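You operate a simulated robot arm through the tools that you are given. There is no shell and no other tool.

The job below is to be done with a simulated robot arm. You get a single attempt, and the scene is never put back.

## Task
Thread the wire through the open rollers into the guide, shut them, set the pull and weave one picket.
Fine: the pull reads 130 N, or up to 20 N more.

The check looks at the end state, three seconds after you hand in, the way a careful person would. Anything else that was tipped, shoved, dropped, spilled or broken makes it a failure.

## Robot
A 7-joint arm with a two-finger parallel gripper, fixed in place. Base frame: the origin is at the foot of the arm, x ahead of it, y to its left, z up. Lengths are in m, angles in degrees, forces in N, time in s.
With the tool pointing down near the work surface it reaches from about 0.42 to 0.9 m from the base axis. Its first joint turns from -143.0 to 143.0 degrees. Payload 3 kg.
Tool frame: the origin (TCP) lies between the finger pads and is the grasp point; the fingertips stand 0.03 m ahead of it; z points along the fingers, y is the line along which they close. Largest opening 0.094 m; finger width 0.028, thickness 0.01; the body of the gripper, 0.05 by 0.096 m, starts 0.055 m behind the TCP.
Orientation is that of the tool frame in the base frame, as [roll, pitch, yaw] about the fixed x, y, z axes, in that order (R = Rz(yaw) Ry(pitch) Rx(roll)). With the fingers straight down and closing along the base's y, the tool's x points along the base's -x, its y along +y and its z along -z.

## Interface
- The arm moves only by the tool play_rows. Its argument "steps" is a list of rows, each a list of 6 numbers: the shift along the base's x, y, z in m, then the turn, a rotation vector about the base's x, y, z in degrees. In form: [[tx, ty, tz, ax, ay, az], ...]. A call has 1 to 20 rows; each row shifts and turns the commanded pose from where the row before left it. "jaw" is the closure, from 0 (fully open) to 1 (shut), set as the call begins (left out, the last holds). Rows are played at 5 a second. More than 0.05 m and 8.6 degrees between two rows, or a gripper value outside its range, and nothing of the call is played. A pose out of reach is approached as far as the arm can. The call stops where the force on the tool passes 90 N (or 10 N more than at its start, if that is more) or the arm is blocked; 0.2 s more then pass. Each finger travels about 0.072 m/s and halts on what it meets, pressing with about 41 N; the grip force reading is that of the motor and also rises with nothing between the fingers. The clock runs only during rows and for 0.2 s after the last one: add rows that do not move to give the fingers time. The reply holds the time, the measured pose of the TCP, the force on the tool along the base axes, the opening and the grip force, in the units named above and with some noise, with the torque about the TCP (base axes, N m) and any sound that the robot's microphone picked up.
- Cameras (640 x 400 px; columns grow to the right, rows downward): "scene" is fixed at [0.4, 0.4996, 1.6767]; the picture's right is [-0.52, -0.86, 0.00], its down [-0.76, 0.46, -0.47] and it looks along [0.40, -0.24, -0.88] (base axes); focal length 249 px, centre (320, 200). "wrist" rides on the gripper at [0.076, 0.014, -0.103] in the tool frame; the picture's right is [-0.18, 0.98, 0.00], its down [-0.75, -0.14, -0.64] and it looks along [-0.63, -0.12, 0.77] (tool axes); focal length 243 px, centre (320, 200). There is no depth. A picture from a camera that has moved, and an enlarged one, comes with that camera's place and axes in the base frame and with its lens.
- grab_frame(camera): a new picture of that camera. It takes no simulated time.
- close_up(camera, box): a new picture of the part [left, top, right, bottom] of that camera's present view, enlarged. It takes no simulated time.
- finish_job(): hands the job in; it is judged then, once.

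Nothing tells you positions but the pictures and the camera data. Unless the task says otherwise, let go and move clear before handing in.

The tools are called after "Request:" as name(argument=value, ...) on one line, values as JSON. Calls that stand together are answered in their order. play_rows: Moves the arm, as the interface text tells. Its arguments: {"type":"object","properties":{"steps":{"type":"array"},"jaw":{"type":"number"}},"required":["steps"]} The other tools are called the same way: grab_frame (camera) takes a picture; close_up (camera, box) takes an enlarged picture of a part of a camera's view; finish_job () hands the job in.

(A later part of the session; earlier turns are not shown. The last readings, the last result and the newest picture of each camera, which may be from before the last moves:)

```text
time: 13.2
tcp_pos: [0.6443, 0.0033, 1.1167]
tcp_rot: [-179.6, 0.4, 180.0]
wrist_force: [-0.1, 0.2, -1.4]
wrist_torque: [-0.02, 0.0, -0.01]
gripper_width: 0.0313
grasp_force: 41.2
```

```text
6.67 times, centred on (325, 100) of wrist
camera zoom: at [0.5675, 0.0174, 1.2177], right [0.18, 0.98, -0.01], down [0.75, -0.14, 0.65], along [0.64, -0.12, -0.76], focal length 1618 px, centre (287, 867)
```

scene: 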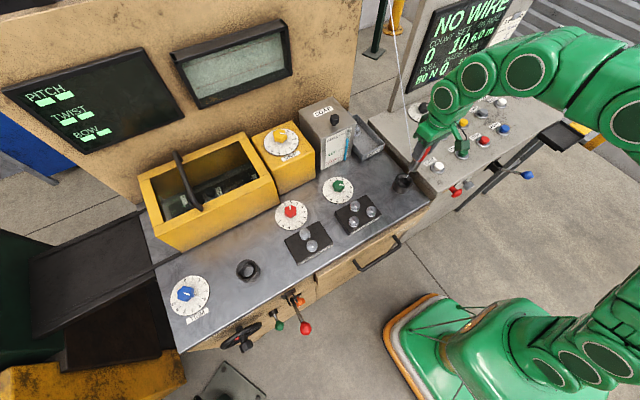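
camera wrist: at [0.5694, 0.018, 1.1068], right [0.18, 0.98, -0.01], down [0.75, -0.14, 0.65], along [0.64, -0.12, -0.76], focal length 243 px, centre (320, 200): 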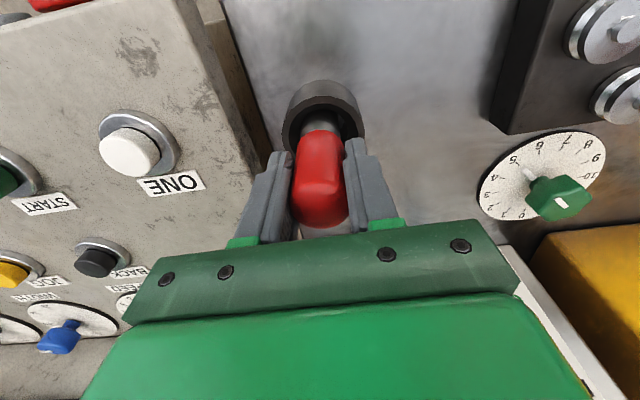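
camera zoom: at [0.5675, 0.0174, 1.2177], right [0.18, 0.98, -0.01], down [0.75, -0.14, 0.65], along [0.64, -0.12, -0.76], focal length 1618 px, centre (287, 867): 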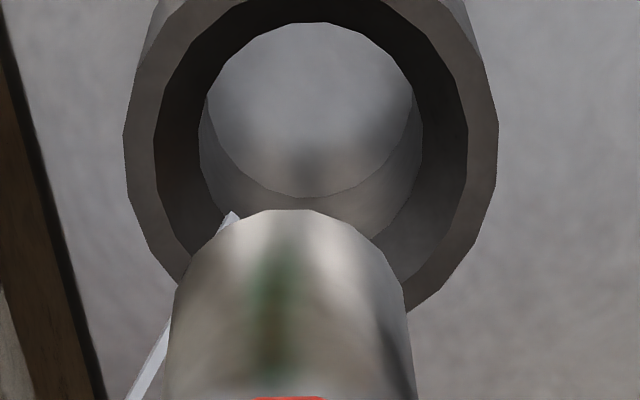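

The wire tip is about 0.161 m below the TCP and the barrel bottom about 0.106 m below it. I move to just before the straightener with the tip near z≈0.95 and re-measure the roller gap from close up.

Request:
play_rows(steps=[[-0.003, 0.03, 0.0, 0, 0, 0], [-0.002, 0.035, 0.0, 0, 0, 0], [-0.002, 0.03, -0.01, 0, 0, 0], [0, 0.01, 0, 0, 0, 0], [0, 0, 0, 0, 0, 0], [0, 0, 0, 0, 0, 0]])

Request:
grab_frame(camera="wrist")

Request:
close_up(camera="wrist", box=[290, 60, 450, 160])

Request:
close_up(camera="scene", box=[340, 180, 400, 225])

Request:
grab_frame(camera="scene")

```text
time: 14.6
tcp_pos: [0.6369, 0.1098, 1.1053]
tcp_rot: [-179.6, 0.3, 180.0]
wrist_force: [-0.4, 1.2, -1.3]
wrist_torque: [0.0, 0.02, -0.01]
gripper_width: 0.0311
grasp_force: 40.9
```

```text
taken
camera wrist: at [0.5613, 0.1248, 1.2067], right [0.18, 0.98, -0.01], down [0.75, -0.14, 0.65], along [0.64, -0.12, -0.76], focal length 243 px, centre (320, 200)
```

wrist: 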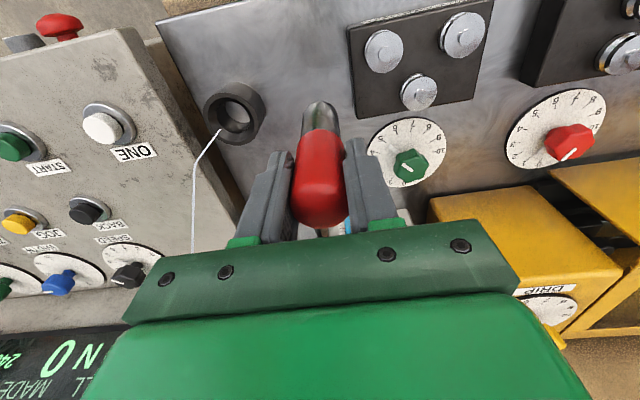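

```text
4.00 times, centred on (370, 110) of wrist
camera zoom: at [0.5613, 0.1248, 1.2067], right [0.18, 0.98, -0.01], down [0.75, -0.14, 0.65], along [0.64, -0.12, -0.76], focal length 970 px, centre (120, 560)
```

zoom: 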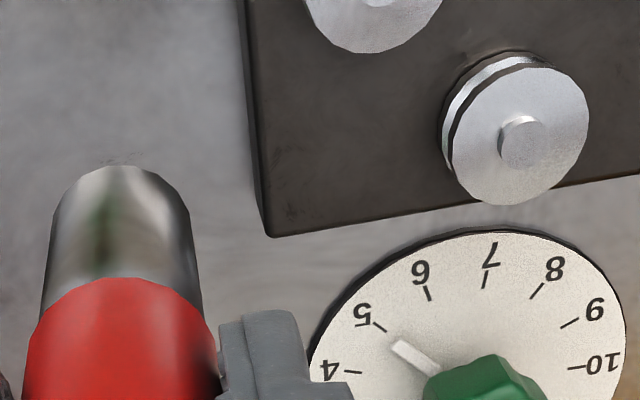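

```text
8.89 times, centred on (370, 202) of scene
camera zoom: at [0.4, 0.4996, 1.6767], right [-0.52, -0.86, 0.0], down [-0.76, 0.46, -0.47], along [0.4, -0.24, -0.88], focal length 2214 px, centre (-124, 178)
```

zoom: 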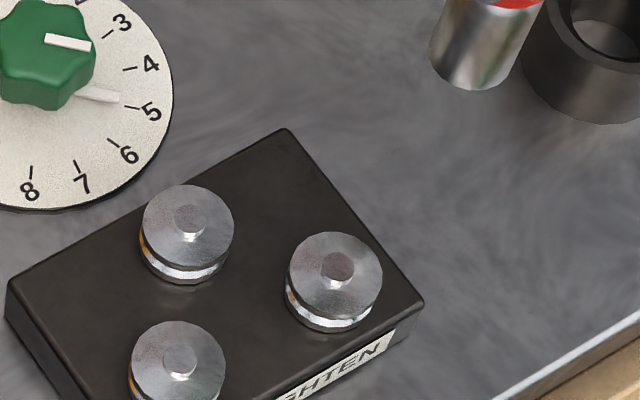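

```text
taken
```

scene: 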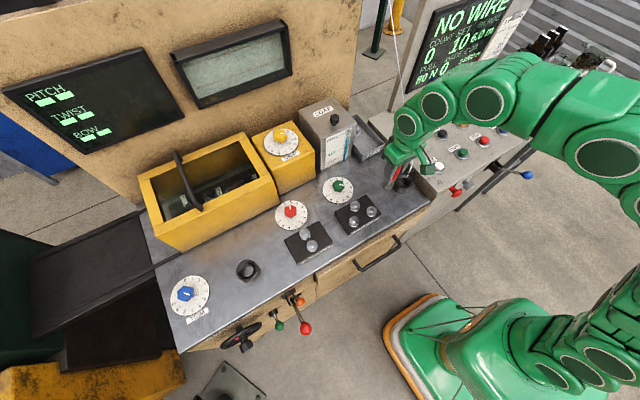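

The wire did not come along with the red handle; its end seems to have stayed by the cup. I zoom in to understand what this red thing is and where the wire end sits.

Request:
close_up(camera="wrist", box=[170, 70, 290, 240])

Request:
close_up(camera="scene", box=[380, 120, 430, 200])

Request:
close_up(camera="scene", box=[370, 0, 450, 200])

```text
2.35 times, centred on (230, 155) of wrist
camera zoom: at [0.5613, 0.1248, 1.2067], right [0.18, 0.98, -0.01], down [0.75, -0.14, 0.65], along [0.64, -0.12, -0.76], focal length 571 px, centre (532, 306)
```

zoom: 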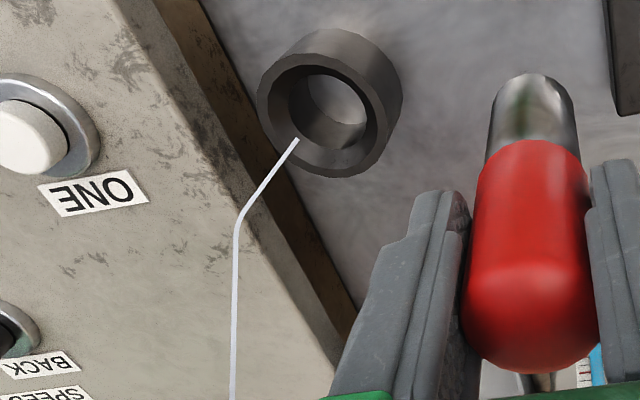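

```text
5.00 times, centred on (405, 160) of scene
camera zoom: at [0.4, 0.4996, 1.6767], right [-0.52, -0.86, 0.0], down [-0.76, 0.46, -0.47], along [0.4, -0.24, -0.88], focal length 1245 px, centre (-105, 400)
```

zoom: 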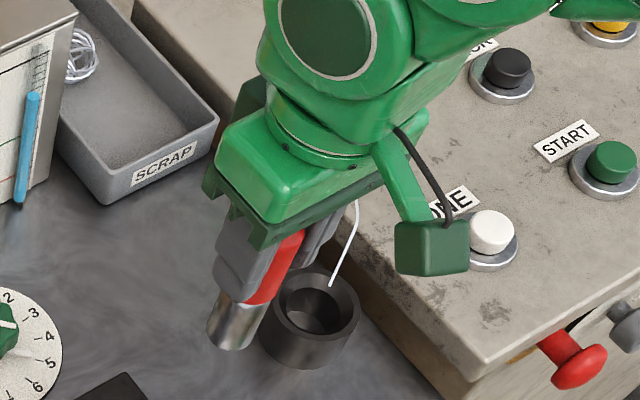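

```text
2.00 times, centred on (410, 100) of scene
camera zoom: at [0.4, 0.4996, 1.6767], right [-0.52, -0.86, 0.0], down [-0.76, 0.46, -0.47], along [0.4, -0.24, -0.88], focal length 498 px, centre (140, 400)
```

zoom: 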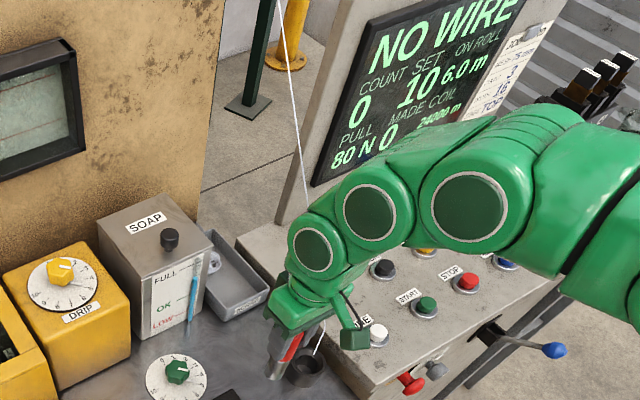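

The wire's free end hangs right over the cup while I hold the red-handled piece, so I need to understand the relation. I move further aside to get an unobstructed view of the wire end.

Request:
play_rows(steps=[[-0.02, 0.03, 0.03, 0, 0, 0], [-0.02, 0.03, 0.02, 0, 0, 0], [-0.02, 0.02, 0, 0, 0, 0], [-0.02, 0, 0, 0, 0, 0], [0, 0, 0, 0, 0, 0], [0, 0, 0, 0, 0, 0]])

Request:
close_up(camera="scene", box=[380, 130, 430, 200])

Request:
grab_frame(camera="wrist")

Request:
close_up(camera="wrist", box=[120, 60, 290, 240])

Request:
grab_frame(camera="scene")

```text
time: 16.0
tcp_pos: [0.5604, 0.1882, 1.1535]
tcp_rot: [-179.6, 0.3, -179.9]
wrist_force: [-0.9, -0.2, -0.8]
wrist_torque: [-0.02, 0.04, 0.01]
gripper_width: 0.0312
grasp_force: 40.8
```

```text
5.71 times, centred on (405, 165) of scene
camera zoom: at [0.4, 0.4996, 1.6767], right [-0.52, -0.86, 0.0], down [-0.76, 0.46, -0.47], along [0.4, -0.24, -0.88], focal length 1423 px, centre (-166, 400)
```

zoom: 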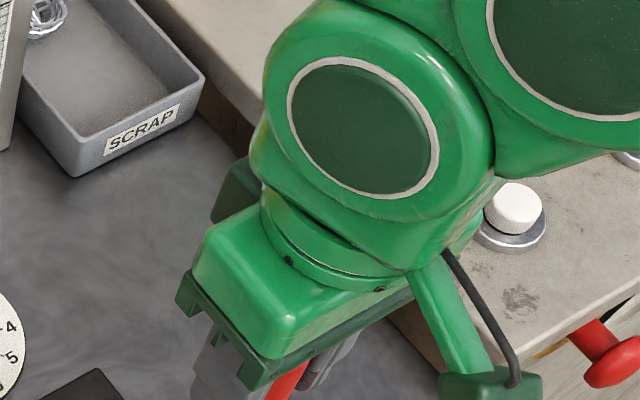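

```text
taken
camera wrist: at [0.4834, 0.2029, 1.2558], right [0.18, 0.98, -0.01], down [0.75, -0.14, 0.65], along [0.64, -0.12, -0.76], focal length 243 px, centre (320, 200)
```

wrist: 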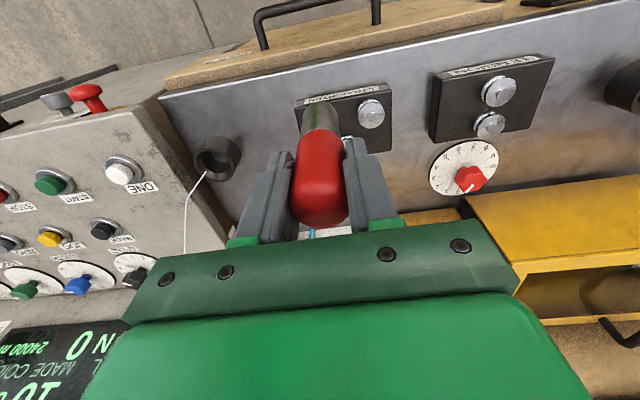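

```text
2.22 times, centred on (205, 150) of wrist
camera zoom: at [0.4834, 0.2029, 1.2558], right [0.18, 0.98, -0.01], down [0.75, -0.14, 0.65], along [0.64, -0.12, -0.76], focal length 539 px, centre (576, 311)
```

zoom: 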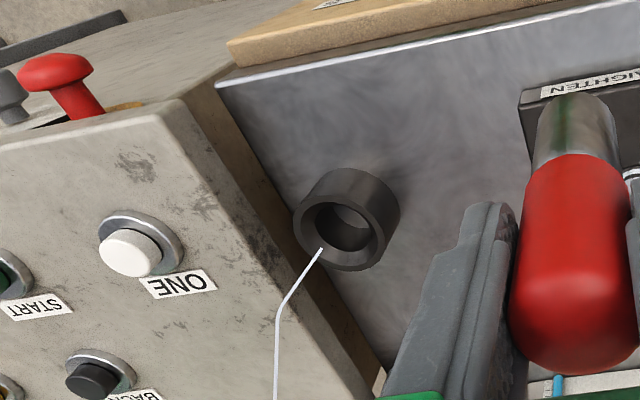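

```text
taken
```

scene: 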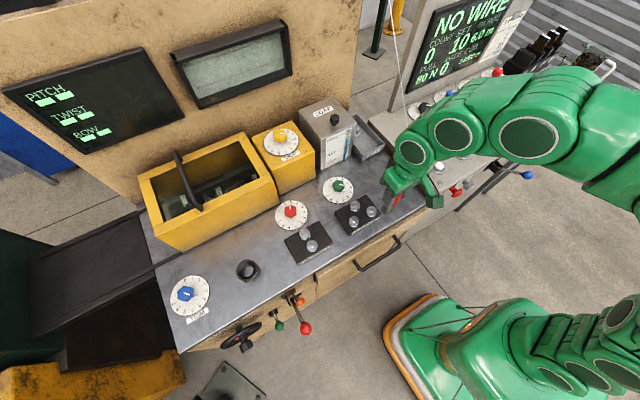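

The wire end (tip ≈ (0.656, -0.008, 0.946)) stayed over the cup. I check the bottom of the piece I am holding to see whether it carries a hole or wire.

Request:
close_up(camera="scene", box=[375, 175, 425, 225])

Request:
close_up(camera="wrist", box=[270, 80, 370, 240])

Request:
close_up(camera="wrist", box=[420, 40, 640, 200])

Request:
close_up(camera="scene", box=[300, 90, 400, 180])

Request:
close_up(camera="scene", box=[440, 60, 640, 200])

```text
8.00 times, centred on (400, 200) of scene
camera zoom: at [0.4, 0.4996, 1.6767], right [-0.52, -0.86, 0.0], down [-0.76, 0.46, -0.47], along [0.4, -0.24, -0.88], focal length 1992 px, centre (-320, 200)
```

zoom: 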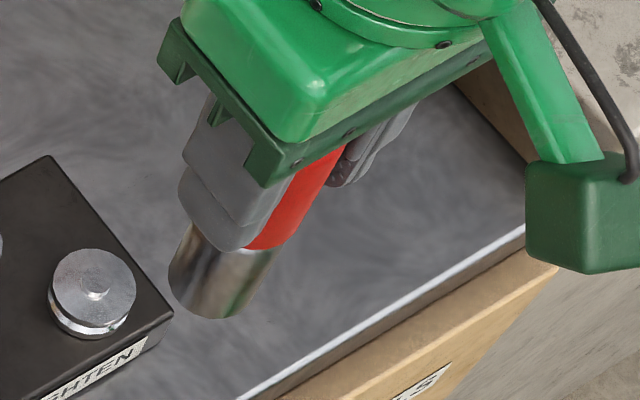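

```text
2.50 times, centred on (320, 160) of wrist
camera zoom: at [0.4834, 0.2029, 1.2558], right [0.18, 0.98, -0.01], down [0.75, -0.14, 0.65], along [0.64, -0.12, -0.76], focal length 606 px, centre (320, 300)
```

zoom: 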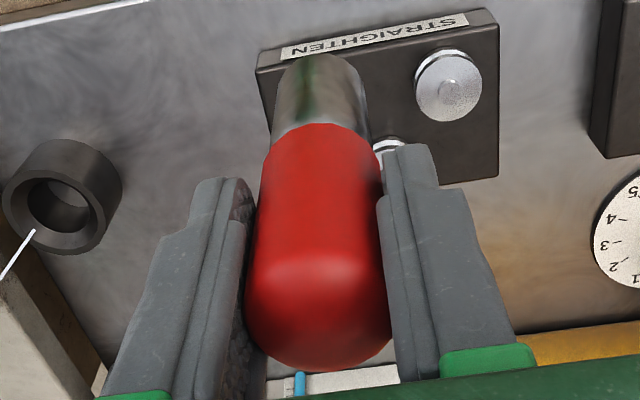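

```text
2.50 times, centred on (530, 120) of wrist
camera zoom: at [0.4834, 0.2029, 1.2558], right [0.18, 0.98, -0.01], down [0.75, -0.14, 0.65], along [0.64, -0.12, -0.76], focal length 606 px, centre (-205, 400)
```

zoom: 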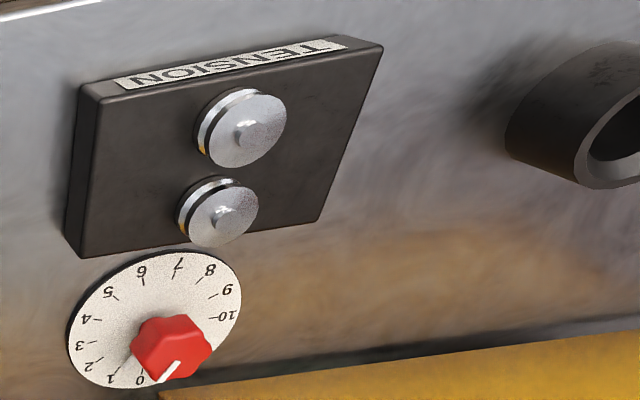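

```text
4.44 times, centred on (350, 135) of scene
camera zoom: at [0.4, 0.4996, 1.6767], right [-0.52, -0.86, 0.0], down [-0.76, 0.46, -0.47], along [0.4, -0.24, -0.88], focal length 1107 px, centre (187, 489)
```

zoom: 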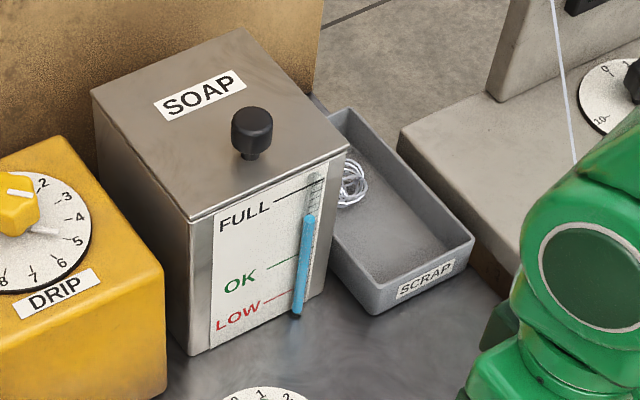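

```text
2.86 times, centred on (540, 130) of scene
camera zoom: at [0.4, 0.4996, 1.6767], right [-0.52, -0.86, 0.0], down [-0.76, 0.46, -0.47], along [0.4, -0.24, -0.88], focal length 712 px, centre (-309, 400)
```

zoom: 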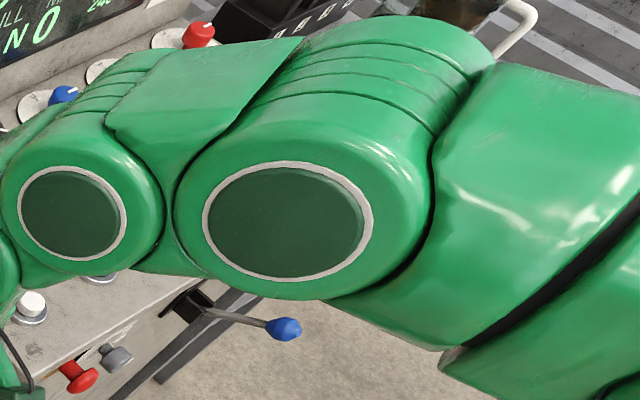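

Nothing protrudes from the barrel. The two identical rings on one line with the rollers between strongly suggest this lead piece must travel along that line into the guide, so I'll carry it along x≈0.64 low over the roller gaps and watch the wire and display.

Request:
play_rows(steps=[[0.03, -0.03, 0, 0, 0, 0], [0.03, -0.03, 0, 0, 0, 0], [0.02, -0.03, 0, 0, 0, 0], [0, 0, -0.03, 0, 0, 0], [0, 0, -0.03, 0, 0, 0], [0, 0, -0.027, 0, 0, 0], [0, 0.02, 0, 0, 0, 0], [0, 0.03, 0, 0, 0, 0], [0, 0.03, 0, 0, 0, 0], [0, 0.025, 0, 0, 0, 0], [0, 0.0, 0, 0, 0, 0], [0, 0, 0, 0, 0, 0]])

Request:
grab_frame(camera="scene")

Request:
grab_frame(camera="wrist")

Request:
close_up(camera="scene", box=[330, 160, 430, 240])

```text
time: 18.6
tcp_pos: [0.6366, 0.2067, 1.0689]
tcp_rot: [-179.6, 0.3, 180.0]
wrist_force: [0.6, 0.5, -2.4]
wrist_torque: [0.03, 0.0, 0.02]
gripper_width: 0.0313
grasp_force: 41.1
```

```text
taken
```

scene: 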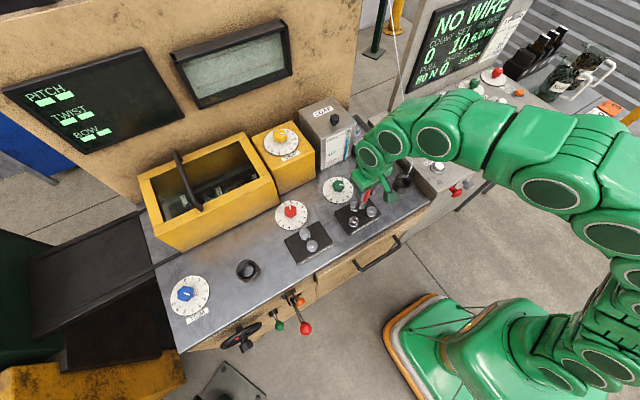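

```text
taken
camera wrist: at [0.5605, 0.2205, 1.1711], right [0.18, 0.98, -0.01], down [0.75, -0.14, 0.65], along [0.64, -0.12, -0.76], focal length 243 px, centre (320, 200)
```

wrist: 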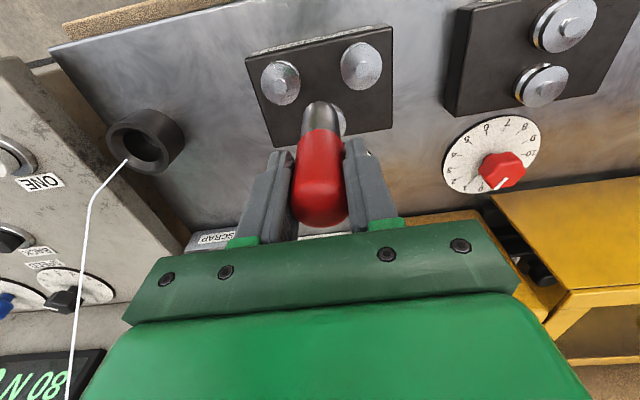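

```text
5.00 times, centred on (380, 200) of scene
camera zoom: at [0.4, 0.4996, 1.6767], right [-0.52, -0.86, 0.0], down [-0.76, 0.46, -0.47], along [0.4, -0.24, -0.88], focal length 1245 px, centre (20, 200)
```

zoom: 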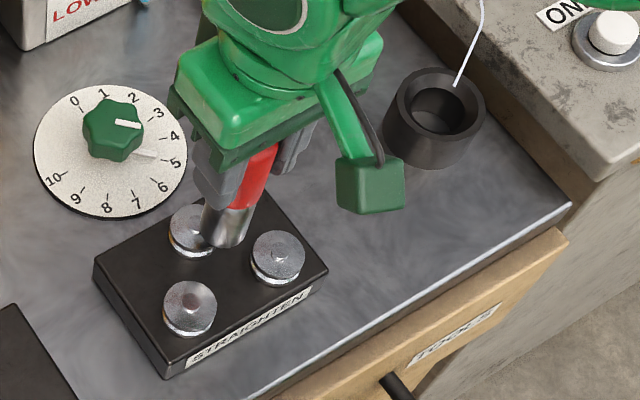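

The lead passed the straightener line cleanly. I continue along the line over the tension gap toward the guide.

Request:
play_rows(steps=[[0.001, 0.03, 0, 0, 0, 0], [0, 0.03, 0, 0, 0, 0], [0, 0.03, 0, 0, 0, 0], [0, 0.03, 0, 0, 0, 0], [0, 0.03, 0, 0, 0, 0], [0, 0.03, 0, 0, 0, 0], [0, 0.03, 0, 0, 0, 0], [0, 0.03, 0, 0, 0, 0], [0, 0.03, 0, 0, 0, 0], [0.002, 0.02, 0.02, 0, 0, 0], [0.002, 0.02, 0, 0, 0, 0], [0, 0, 0, 0, 0, 0], [0, 0, 0, 0, 0, 0]])

Request:
grab_frame(camera="scene")

Request:
grab_frame(camera="wrist")

Request:
close_up(camera="scene", box=[220, 220, 300, 300])

```text
time: 21.4
tcp_pos: [0.6449, 0.5148, 1.0872]
tcp_rot: [-179.6, 0.4, 180.0]
wrist_force: [-0.3, 0.1, -1.6]
wrist_torque: [-0.03, -0.02, -0.01]
gripper_width: 0.0309
grasp_force: 41.2
```

```text
taken
```

scene: 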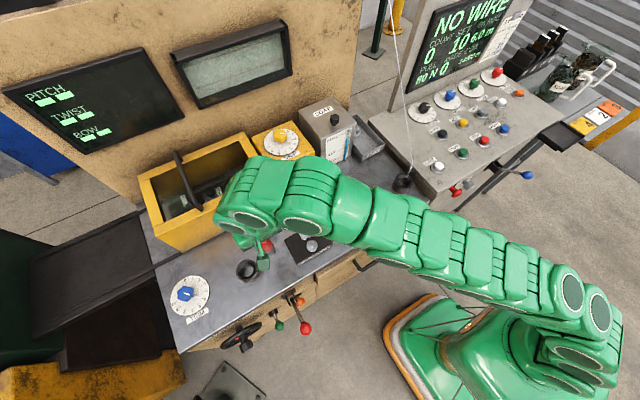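

```text
taken
camera wrist: at [0.5668, 0.5291, 1.1893], right [0.18, 0.98, -0.01], down [0.75, -0.14, 0.65], along [0.64, -0.12, -0.76], focal length 243 px, centre (320, 200)
```

wrist: 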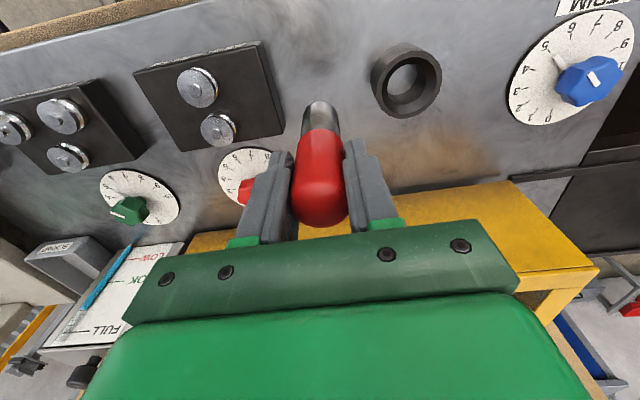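

```text
5.00 times, centred on (260, 260) of scene
camera zoom: at [0.4, 0.4996, 1.6767], right [-0.52, -0.86, 0.0], down [-0.76, 0.46, -0.47], along [0.4, -0.24, -0.88], focal length 1245 px, centre (620, -100)
```

zoom: 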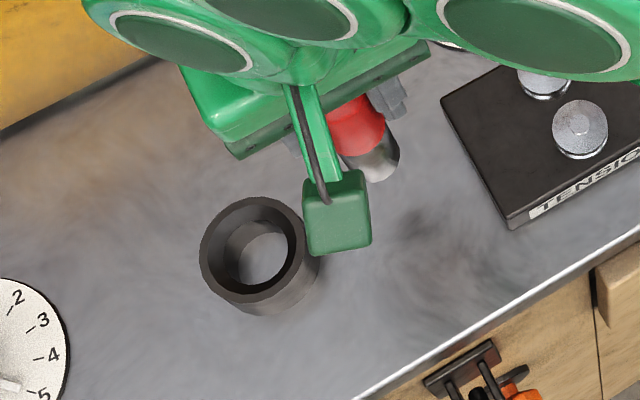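

Guide centre is at about (0.644, 0.600). I move over it and lower the lead in gently.

Request:
play_rows(steps=[[0, 0.03, 0, 0, 0, 0], [0, 0.03, 0, 0, 0, 0], [0, 0.025, 0, 0, 0, 0], [0, 0, 0, 0, 0, 0], [0, 0, 0, 0, 0, 0]])

Request:
grab_frame(camera="wrist")

Request:
close_up(camera="scene", box=[210, 220, 290, 300])

```text
time: 22.6
tcp_pos: [0.6433, 0.5439, 1.0873]
tcp_rot: [-179.7, 0.3, -180.0]
wrist_force: [-0.5, 0.7, -1.5]
wrist_torque: [0.0, 0.01, -0.01]
gripper_width: 0.0313
grasp_force: 41.1
out of reach, approached as far as the arm can: row 2, 3
```

```text
taken
camera wrist: at [0.5666, 0.5583, 1.1884], right [0.18, 0.98, -0.01], down [0.75, -0.14, 0.65], along [0.64, -0.12, -0.76], focal length 243 px, centre (320, 200)
```

wrist: 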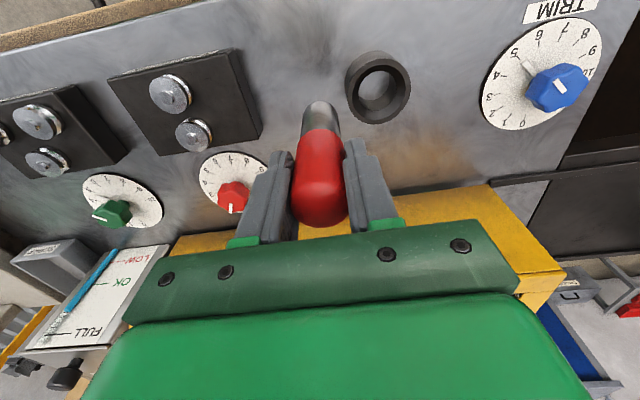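

```text
5.00 times, centred on (250, 260) of scene
camera zoom: at [0.4, 0.4996, 1.6767], right [-0.52, -0.86, 0.0], down [-0.76, 0.46, -0.47], along [0.4, -0.24, -0.88], focal length 1245 px, centre (670, -100)
```

zoom: 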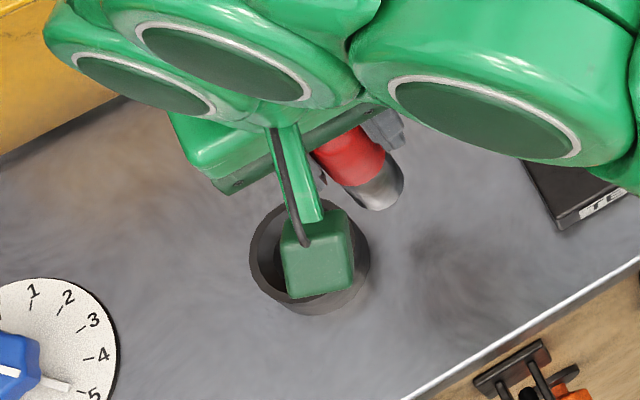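

At this height the guide is just out of reach (stopped at y≈0.544). Reach should grow lower down, so I test at a lower height where the barrel still clears the rim.

Request:
play_rows(steps=[[0, 0, -0.013, 0, 0, 0], [0, 0, -0.013, 0, 0, 0], [0, 0.0, 0, 0, 0, 0], [0, 0.0, 0, 0, 0, 0]])

```text
time: 23.6
tcp_pos: [0.6435, 0.5454, 1.0606]
tcp_rot: [-179.6, 0.3, 180.0]
wrist_force: [0.3, 0.0, -1.3]
wrist_torque: [0.05, -0.02, 0.02]
gripper_width: 0.0309
grasp_force: 41.2
```

Request:
play_rows(steps=[[0, 0.02, 0, 0, 0, 0], [0, 0.02, 0, 0, 0, 0], [0, 0.015, 0, 0, 0, 0], [0, 0.0, 0, 0, 0, 0]])

Request:
grab_frame(camera="wrist")

```text
time: 24.6
tcp_pos: [0.6317, 0.5702, 1.0506]
tcp_rot: [-179.7, 0.3, 179.9]
wrist_force: [0.6, 0.0, -1.6]
wrist_torque: [-0.01, 0.03, -0.01]
gripper_width: 0.0314
grasp_force: 41.3
out of reach, approached as far as the arm can: row 2, 3
```

```text
taken
camera wrist: at [0.5559, 0.5856, 1.1527], right [0.18, 0.98, -0.01], down [0.75, -0.14, 0.65], along [0.64, -0.12, -0.76], focal length 243 px, centre (320, 200)
```

wrist: 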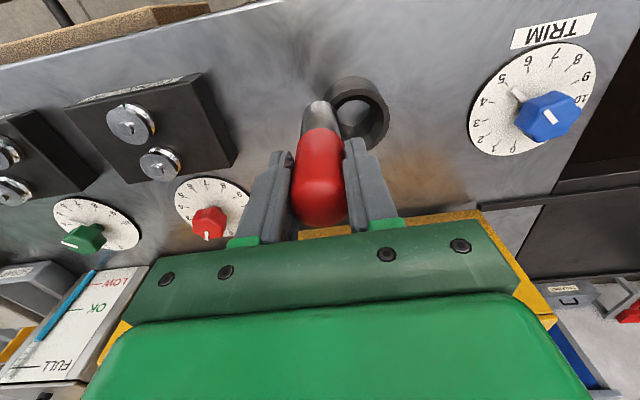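

Even lower, the upright lead cannot reach the guide, so this red-handled piece is probably not what gets threaded; the wire itself is. I go back to inspect the wire end closely.

Request:
play_rows(steps=[[-0.005, -0.03, 0.02, 0, 0, 0], [-0.01, -0.04, 0.02, 0, 0, 0], [-0.01, -0.045, 0.01, 0, 0, 0], [-0.01, -0.045, 0, 0, 0, 0], [-0.01, -0.045, 0, 0, 0, 0], [-0.01, -0.045, 0, 0, 0, 0], [0, -0.045, 0, 0, 0, 0], [0, -0.045, 0, 0, 0, 0], [0, -0.045, 0, 0, 0, 0], [0, -0.045, 0, 0, 0, 0], [0, -0.045, 0, 0, 0, 0], [0, 0, 0, 0, 0, 0], [0, 0, 0, 0, 0, 0]])

Request:
grab_frame(camera="wrist")

Request:
close_up(camera="wrist", box=[180, 100, 300, 240])

Request:
close_up(camera="scene", box=[390, 140, 430, 195])

```text
time: 27.4
tcp_pos: [0.5808, 0.0954, 1.1014]
tcp_rot: [-179.6, 0.2, 179.9]
wrist_force: [-0.4, -0.2, -0.8]
wrist_torque: [0.02, 0.01, 0.02]
gripper_width: 0.0308
grasp_force: 41.5
```

```text
taken
camera wrist: at [0.5045, 0.1107, 1.2032], right [0.18, 0.98, -0.01], down [0.75, -0.14, 0.65], along [0.64, -0.12, -0.76], focal length 243 px, centre (320, 200)
```

wrist: 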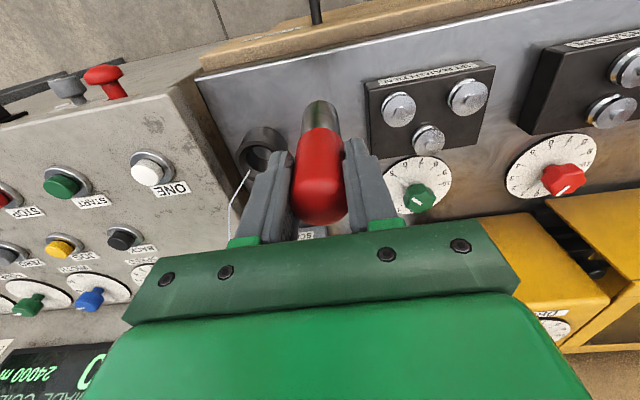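

```text
2.86 times, centred on (240, 170) of wrist
camera zoom: at [0.5045, 0.1107, 1.2032], right [0.18, 0.98, -0.01], down [0.75, -0.14, 0.65], along [0.64, -0.12, -0.76], focal length 693 px, centre (549, 286)
```

zoom: 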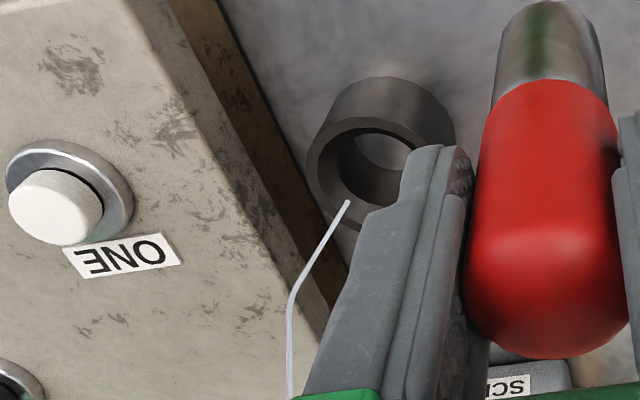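

```text
7.27 times, centred on (410, 168) of scene
camera zoom: at [0.4, 0.4996, 1.6767], right [-0.52, -0.86, 0.0], down [-0.76, 0.46, -0.47], along [0.4, -0.24, -0.88], focal length 1811 px, centre (-334, 436)
```

zoom: 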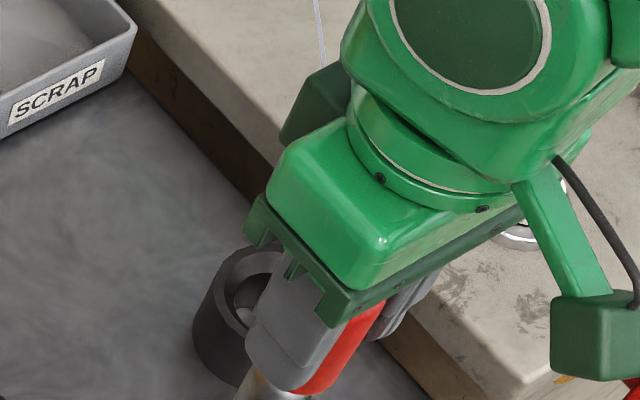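

The wire end is static at (0.656, -0.008, 0.947), leaning at the holder rim. I test whether the wire is a physical thing by gently nudging it sideways with the barrel I'm holding.

Request:
play_rows(steps=[[0.02, -0.03, 0.015, 0, 0, 0], [0.02, -0.03, 0, 0, 0, 0], [0.024, -0.032, 0, 0, 0, 0], [0, 0, -0.015, 0, 0, 0], [0, 0, -0.016, 0, 0, 0], [0.006, -0.006, 0, 0, 0, 0], [0.006, -0.006, 0, 0, 0, 0], [0.006, -0.006, 0, 0, 0, 0], [0, 0, 0, 0, 0, 0]])

Request:
close_up(camera="wrist", box=[240, 60, 400, 240])

Request:
close_up(camera="scene", box=[385, 130, 435, 195])

```text
time: 29.4
tcp_pos: [0.6607, -0.0143, 1.0847]
tcp_rot: [-179.5, 0.3, -179.9]
wrist_force: [0.2, -0.8, -2.2]
wrist_torque: [0.05, -0.02, 0.03]
gripper_width: 0.0308
grasp_force: 41.0
```

```text
2.22 times, centred on (320, 150) of wrist
camera zoom: at [0.5851, -0.0002, 1.1864], right [0.18, 0.98, -0.01], down [0.75, -0.14, 0.65], along [0.64, -0.12, -0.76], focal length 539 px, centre (320, 311)
```

zoom: 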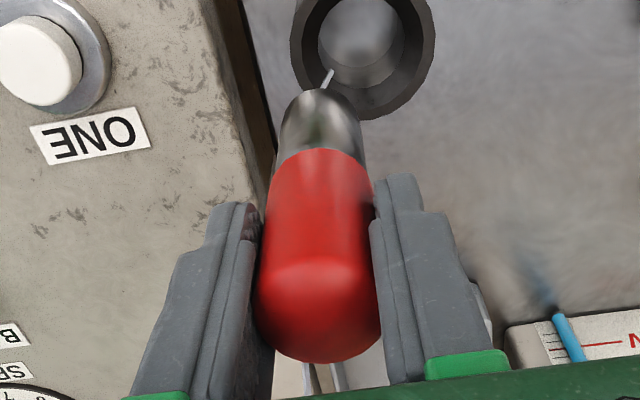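

```text
6.15 times, centred on (410, 162) of scene
camera zoom: at [0.4, 0.4996, 1.6767], right [-0.52, -0.86, 0.0], down [-0.76, 0.46, -0.47], along [0.4, -0.24, -0.88], focal length 1532 px, centre (-234, 431)
```

zoom: 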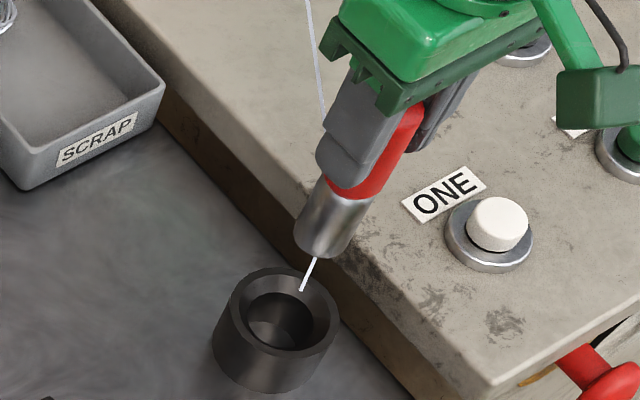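

The barrel passes right through the wire with no force or motion, so the drawn wire is only scenery and the red lead is the thing to be threaded. I'll run it along the line once more, then tilt about 10° outward to gain reach over the guide.

Request:
play_rows(steps=[[-0.007, 0.017, 0, 0, 0, 0], [-0.007, 0.03, 0, 0, 0, 0], [-0.006, 0.03, -0.01, 0, 0, 0], [0, 0.03, -0.01, 0, 0, 0], [0, 0.03, 0, 0, 0, 0], [0, 0.03, 0, 0, 0, 0], [0, 0.03, 0, 0, 0, 0], [0, 0.03, 0, 0, 0, 0], [0, 0.03, 0, 0, 0, 0], [0, 0.03, 0, 0, 0, 0], [0, 0.03, 0, 0, 0, 0], [0, 0.03, 0, 0, 0, 0], [0, 0.03, 0, 0, 0, 0], [0, 0.03, 0, 0, 0, 0], [0, 0.03, 0, 0, 0, 0], [0, 0.03, 0, 0, 0, 0], [0, 0, 0, 0, 0, 0], [0, 0, 0, 0, 0, 0]])

Request:
grab_frame(camera="scene")

```text
time: 33.2
tcp_pos: [0.6423, 0.4504, 1.0626]
tcp_rot: [-179.5, 0.4, 179.9]
wrist_force: [-0.5, -0.1, -1.7]
wrist_torque: [-0.01, -0.01, -0.01]
gripper_width: 0.0307
grasp_force: 41.0
```

```text
taken
```

scene: 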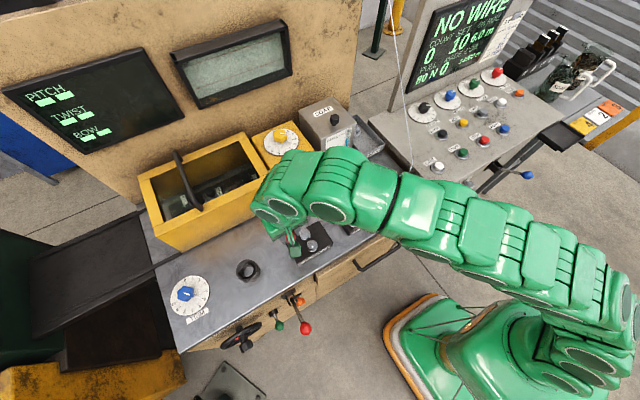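

Passed both roller pairs. Now I tilt 10° outward and move over the guide.

Request:
play_rows(steps=[[0, 0.01, 0.005, 3.41, -3.66, 0], [0, 0.02, 0.003, 3.41, -3.66, 0], [-0.004, 0.035, 0, 0, 0, 0], [-0.004, 0.035, 0, 0, 0, 0], [-0.003, 0.02, 0, 0, 0, 0], [0, 0.017, 0, 0, 0, 0], [0, 0, 0, 0, 0, 0], [0, 0, 0, 0, 0, 0]])

Request:
grab_frame(camera="wrist")

Request:
close_up(camera="wrist", box=[250, 60, 410, 180])

Request:
close_up(camera="scene", box=[210, 220, 290, 300])

```text
time: 35.0
tcp_pos: [0.6314, 0.5895, 1.0746]
tcp_rot: [173.5, 7.7, 179.5]
wrist_force: [-0.1, -0.2, -2.2]
wrist_torque: [-0.03, 0.02, 0.01]
gripper_width: 0.0309
grasp_force: 40.6
```

```text
taken
camera wrist: at [0.5423, 0.5928, 1.1658], right [0.18, 0.98, 0.13], down [0.66, -0.22, 0.72], along [0.73, -0.04, -0.68], focal length 243 px, centre (320, 200)
```

wrist: 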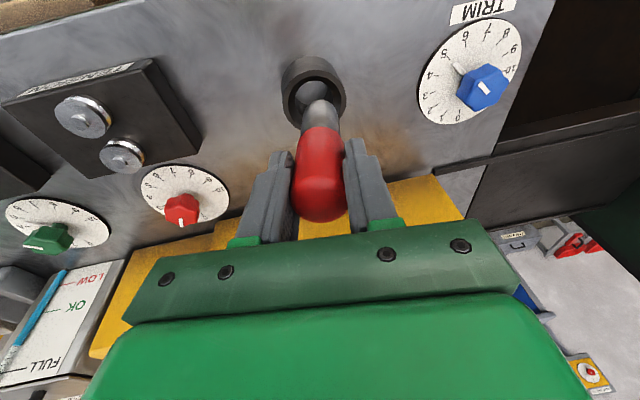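

```text
3.33 times, centred on (330, 120) of wrist
camera zoom: at [0.5423, 0.5928, 1.1658], right [0.18, 0.98, 0.13], down [0.66, -0.22, 0.72], along [0.73, -0.04, -0.68], focal length 809 px, centre (287, 467)
```

zoom: 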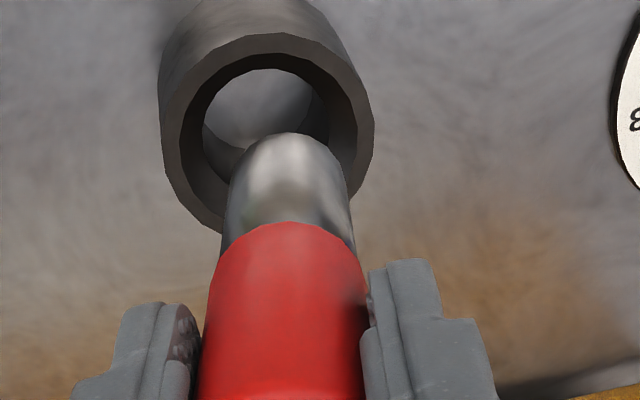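

```text
5.00 times, centred on (250, 260) of scene
camera zoom: at [0.4, 0.4996, 1.6767], right [-0.52, -0.86, 0.0], down [-0.76, 0.46, -0.47], along [0.4, -0.24, -0.88], focal length 1245 px, centre (670, -100)
```

zoom: 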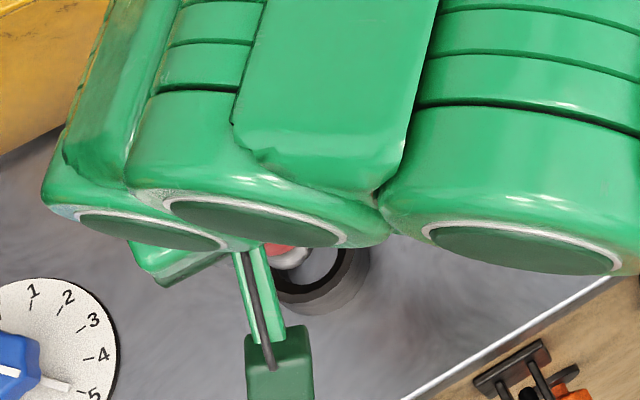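

The barrel is above the ring with about 2–3 mm offset. I lower it gently into the guide.

Request:
play_rows(steps=[[0, -0.002, -0.012, 0, 0, 0], [0, 0, -0.012, 0, 0, 0], [0.001, 0.001, -0.012, 0, 0, 0], [0, 0, 0, 0, 0, 0], [0, 0, 0, 0, 0, 0]])

Request:
close_up(camera="wrist", box=[250, 60, 410, 180])

```text
time: 36.2
tcp_pos: [0.6324, 0.5875, 1.0372]
tcp_rot: [173.5, 7.7, 179.5]
wrist_force: [0.0, 0.9, -2.0]
wrist_torque: [-0.03, -0.01, 0.01]
gripper_width: 0.0307
grasp_force: 40.8
```

```text
3.33 times, centred on (330, 120) of wrist
camera zoom: at [0.5442, 0.5914, 1.1292], right [0.18, 0.98, 0.13], down [0.66, -0.22, 0.72], along [0.73, -0.04, -0.68], focal length 809 px, centre (287, 467)
```

zoom: 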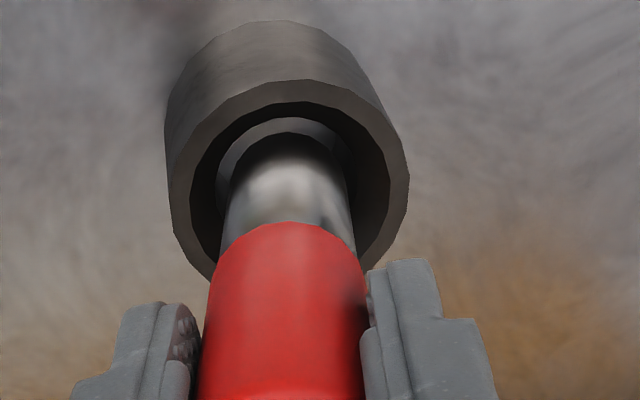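

It enters cleanly. I continue down while straightening the tilt partly.

Request:
play_rows(steps=[[0.0022, 0.002, -0.009, -1.14, 1.22, 0], [0.0022, 0.002, -0.009, -1.14, 1.22, 0], [0.0022, 0.002, -0.007, -1.14, 1.22, 0], [0, 0, 0, 0, 0, 0], [0, 0, 0, 0, 0, 0]])

Request:
grab_frame(camera="wrist")

Request:
grab_frame(camera="scene")

```text
time: 37.4
tcp_pos: [0.6388, 0.5956, 1.0115]
tcp_rot: [176.9, 4.0, 179.8]
wrist_force: [0.2, 0.4, -1.8]
wrist_torque: [-0.02, 0.03, 0.01]
gripper_width: 0.0308
grasp_force: 41.3
```

```text
taken
camera wrist: at [0.5561, 0.6025, 1.1094], right [0.18, 0.98, 0.06], down [0.71, -0.18, 0.68], along [0.68, -0.08, -0.73], focal length 243 px, centre (320, 200)
```

wrist: 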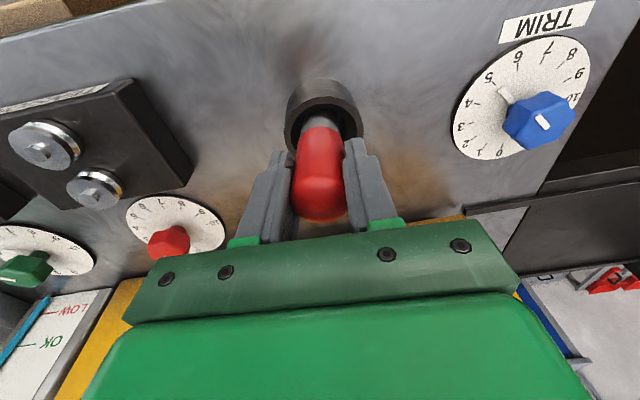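

```text
taken
```

scene: 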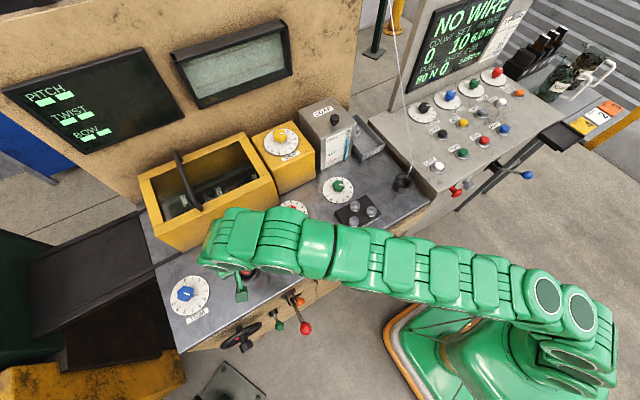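

Still "NO WIRE". I lower the last few millimetres to seat it, then check the screen again.

Request:
play_rows(steps=[[0, -0.001, -0.003, -1.0, 1.0, 0], [0, 0, -0.003, 0, 0, 0], [0, 0, -0.002, 0, 0, 0], [0, 0, 0, 0, 0, 0], [0, 0, 0, 0, 0, 0]])

Request:
grab_frame(camera="scene")

Request:
grab_frame(camera="wrist")

```text
time: 38.6
tcp_pos: [0.6368, 0.5935, 1.0041]
tcp_rot: [177.9, 3.1, -179.9]
wrist_force: [4.1, 18.9, 32.3]
wrist_torque: [1.3, -0.25, 0.07]
gripper_width: 0.031
grasp_force: 41.2
```

```text
taken
```

scene: 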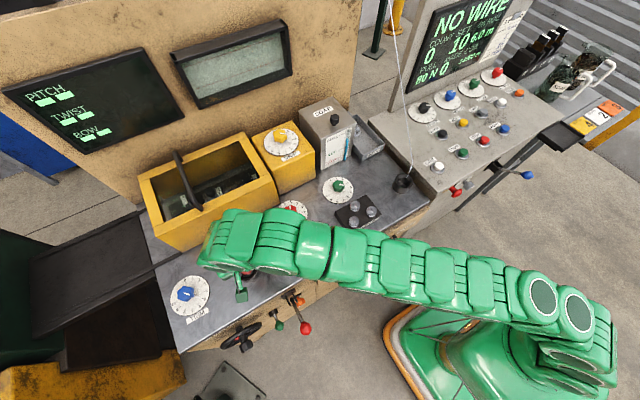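

```text
taken
camera wrist: at [0.5564, 0.6039, 1.1032], right [0.18, 0.98, 0.05], down [0.72, -0.16, 0.68], along [0.67, -0.09, -0.74], focal length 243 px, centre (320, 200)
```

wrist: 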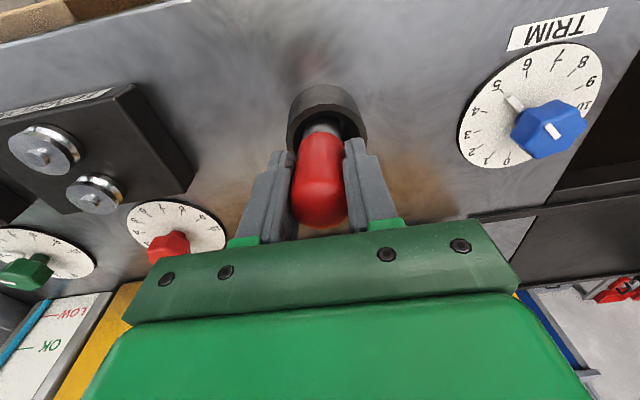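

The lead is seated in the guide (contact felt). I relieve the pressure and release it, then check the display.

Request:
play_rows(steps=[[0, 0.002, 0.002, 0, 0, 0], [0, 0, 0, 0, 0, 0], [0, 0, 0, 0, 0, 0]])

Request:
play_rows(steps=[[0, 0, 0, 0, 0, 0], [0, 0, 0, 0, 0, 0], [0, 0, 0, 0, 0, 0], [0, 0, 0, 0, 0, 0]], jaw=0.36)

Request:
grab_frame(camera="scene")

Request:
grab_frame(camera="wrist")

```text
time: 39.4
tcp_pos: [0.6373, 0.5941, 1.0057]
tcp_rot: [178.1, 2.9, 179.9]
wrist_force: [-0.5, 2.4, 5.4]
wrist_torque: [0.28, 0.11, 0.02]
gripper_width: 0.0308
grasp_force: 41.0
```

```text
time: 40.4
tcp_pos: [0.6383, 0.5953, 1.0051]
tcp_rot: [177.9, 3.0, 179.9]
wrist_force: [0.4, 0.3, -0.2]
wrist_torque: [-0.03, 0.01, 0.01]
gripper_width: 0.0602
grasp_force: 0.1
```

```text
taken
```

scene: 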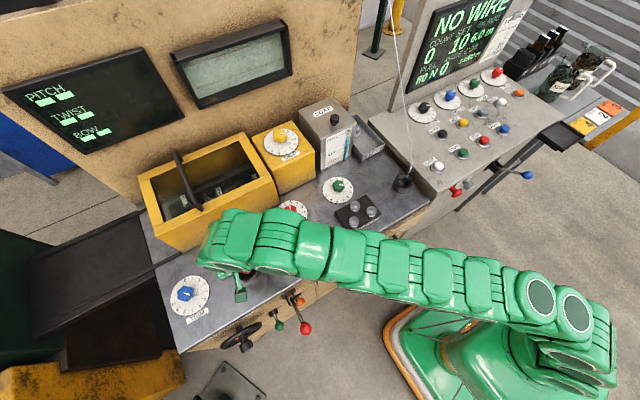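

```text
taken
camera wrist: at [0.5571, 0.6055, 1.1044], right [0.18, 0.98, 0.04], down [0.72, -0.16, 0.68], along [0.67, -0.09, -0.74], focal length 243 px, centre (320, 200)
```

wrist: 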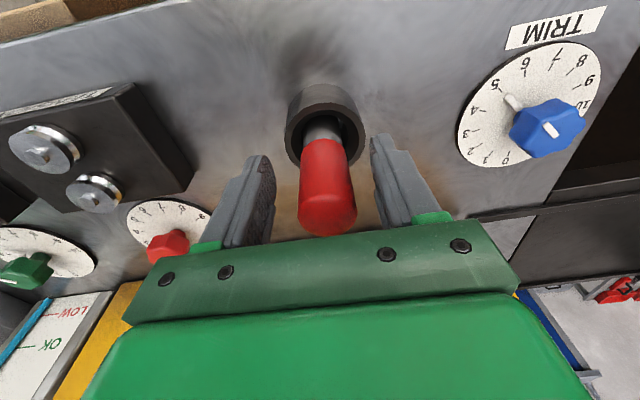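

The lead stands upright in the guide, still "NO WIRE" with the drawn wire unchanged; that may depend on the rollers being shut. I back the gripper off and look again.

Request:
play_rows(steps=[[-0.004, -0.001, 0.013, 0, 0, 0], [-0.004, -0.001, 0.013, 0, 0, 0], [-0.005, -0.001, 0.013, 0, 0, 0], [-0.006, -0.001, 0.013, 0, 0, 0], [-0.01, -0.005, 0.013, 0, 0, 0], [-0.03, -0.01, 0.01, 0, 0, 0], [-0.04, -0.01, 0.02, -2.2, 2.2, 0], [-0.04, -0.01, 0.02, 0, 0, 0], [-0.04, -0.01, 0.02, 0, 0, 0], [0, 0, 0, 0, 0, 0]], jaw=0.0)

Request:
grab_frame(camera="scene")

Request:
grab_frame(camera="wrist")

```text
time: 42.6
tcp_pos: [0.4574, 0.5473, 1.1376]
tcp_rot: [-179.8, 0.8, -179.9]
wrist_force: [-0.7, 0.2, 0.3]
wrist_torque: [0.03, 0.0, -0.04]
gripper_width: 0.094
grasp_force: 0.2
```

```text
taken
```

scene: 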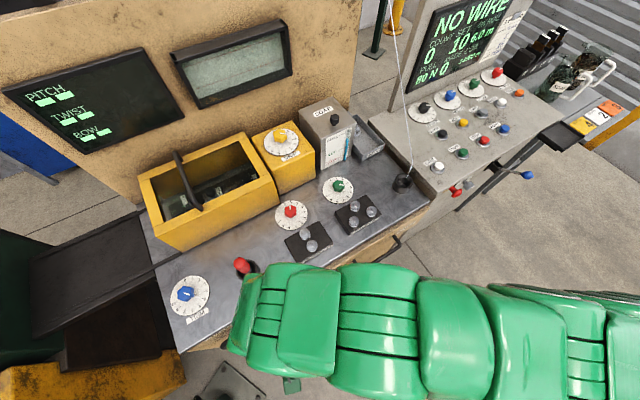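

```text
taken
camera wrist: at [0.3796, 0.5621, 1.239], right [0.18, 0.98, 0.0], down [0.74, -0.14, 0.65], along [0.64, -0.12, -0.76], focal length 243 px, centre (320, 200)
```

wrist: 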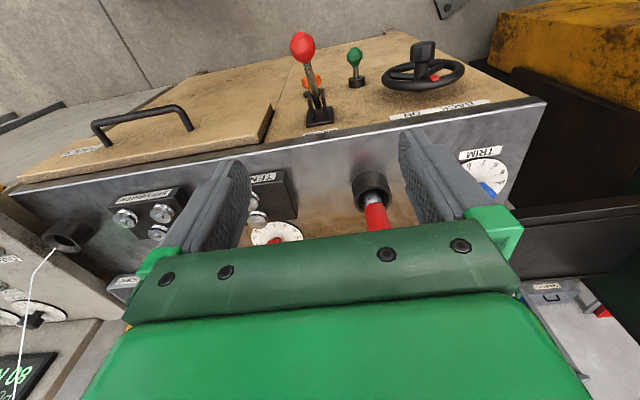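

The lead stands in the guide. Next I shut the rollers: fingers closed, I position above the red ROLLERS ball at about (0.428, 0.531, 0.87).

Request:
play_rows(steps=[[-0.018, -0.008, -0.04, 0, 0, 0], [-0.018, -0.008, -0.045, 0, 0, 0], [0, 0, -0.045, 0, 0, 0], [0, 0, -0.04, 0, 0, 0], [0, 0, 0, 0, 0, 0], [0, 0, 0, 0, 0, 0]], jaw=1.0)

Request:
grab_frame(camera="wrist")

Request:
close_up(camera="scene", box=[230, 250, 350, 370])

```text
time: 44.0
tcp_pos: [0.4206, 0.5319, 0.9708]
tcp_rot: [-179.8, 0.8, 180.0]
wrist_force: [0.9, -0.2, -0.9]
wrist_torque: [-0.03, -0.02, -0.05]
gripper_width: 0.0
grasp_force: 32.7
```

```text
taken
camera wrist: at [0.344, 0.5455, 1.072], right [0.18, 0.98, 0.0], down [0.74, -0.14, 0.65], along [0.64, -0.12, -0.76], focal length 243 px, centre (320, 200)
```

wrist: 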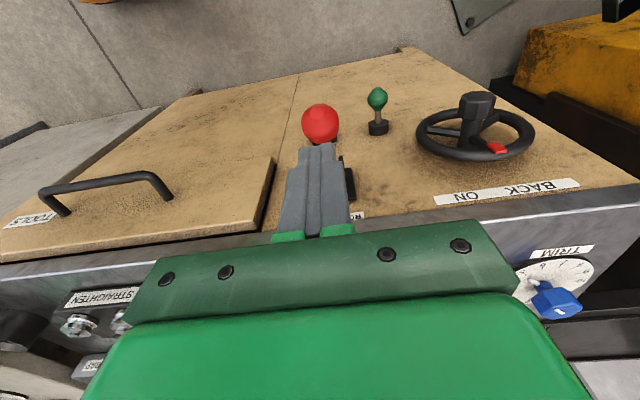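

```text
3.33 times, centred on (290, 310) of scene
camera zoom: at [0.4, 0.4996, 1.6767], right [-0.52, -0.86, 0.0], down [-0.76, 0.46, -0.47], along [0.4, -0.24, -0.88], focal length 830 px, centre (420, -167)
```

zoom: 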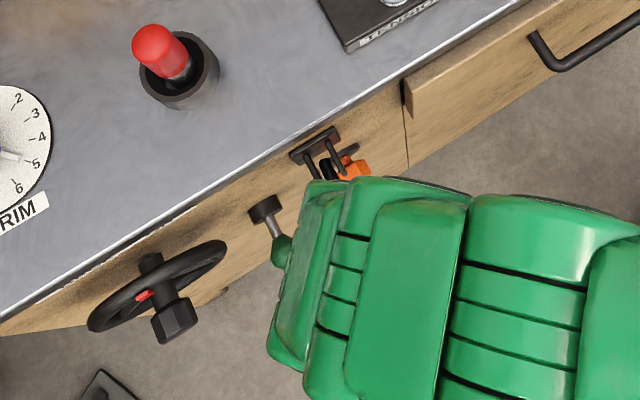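

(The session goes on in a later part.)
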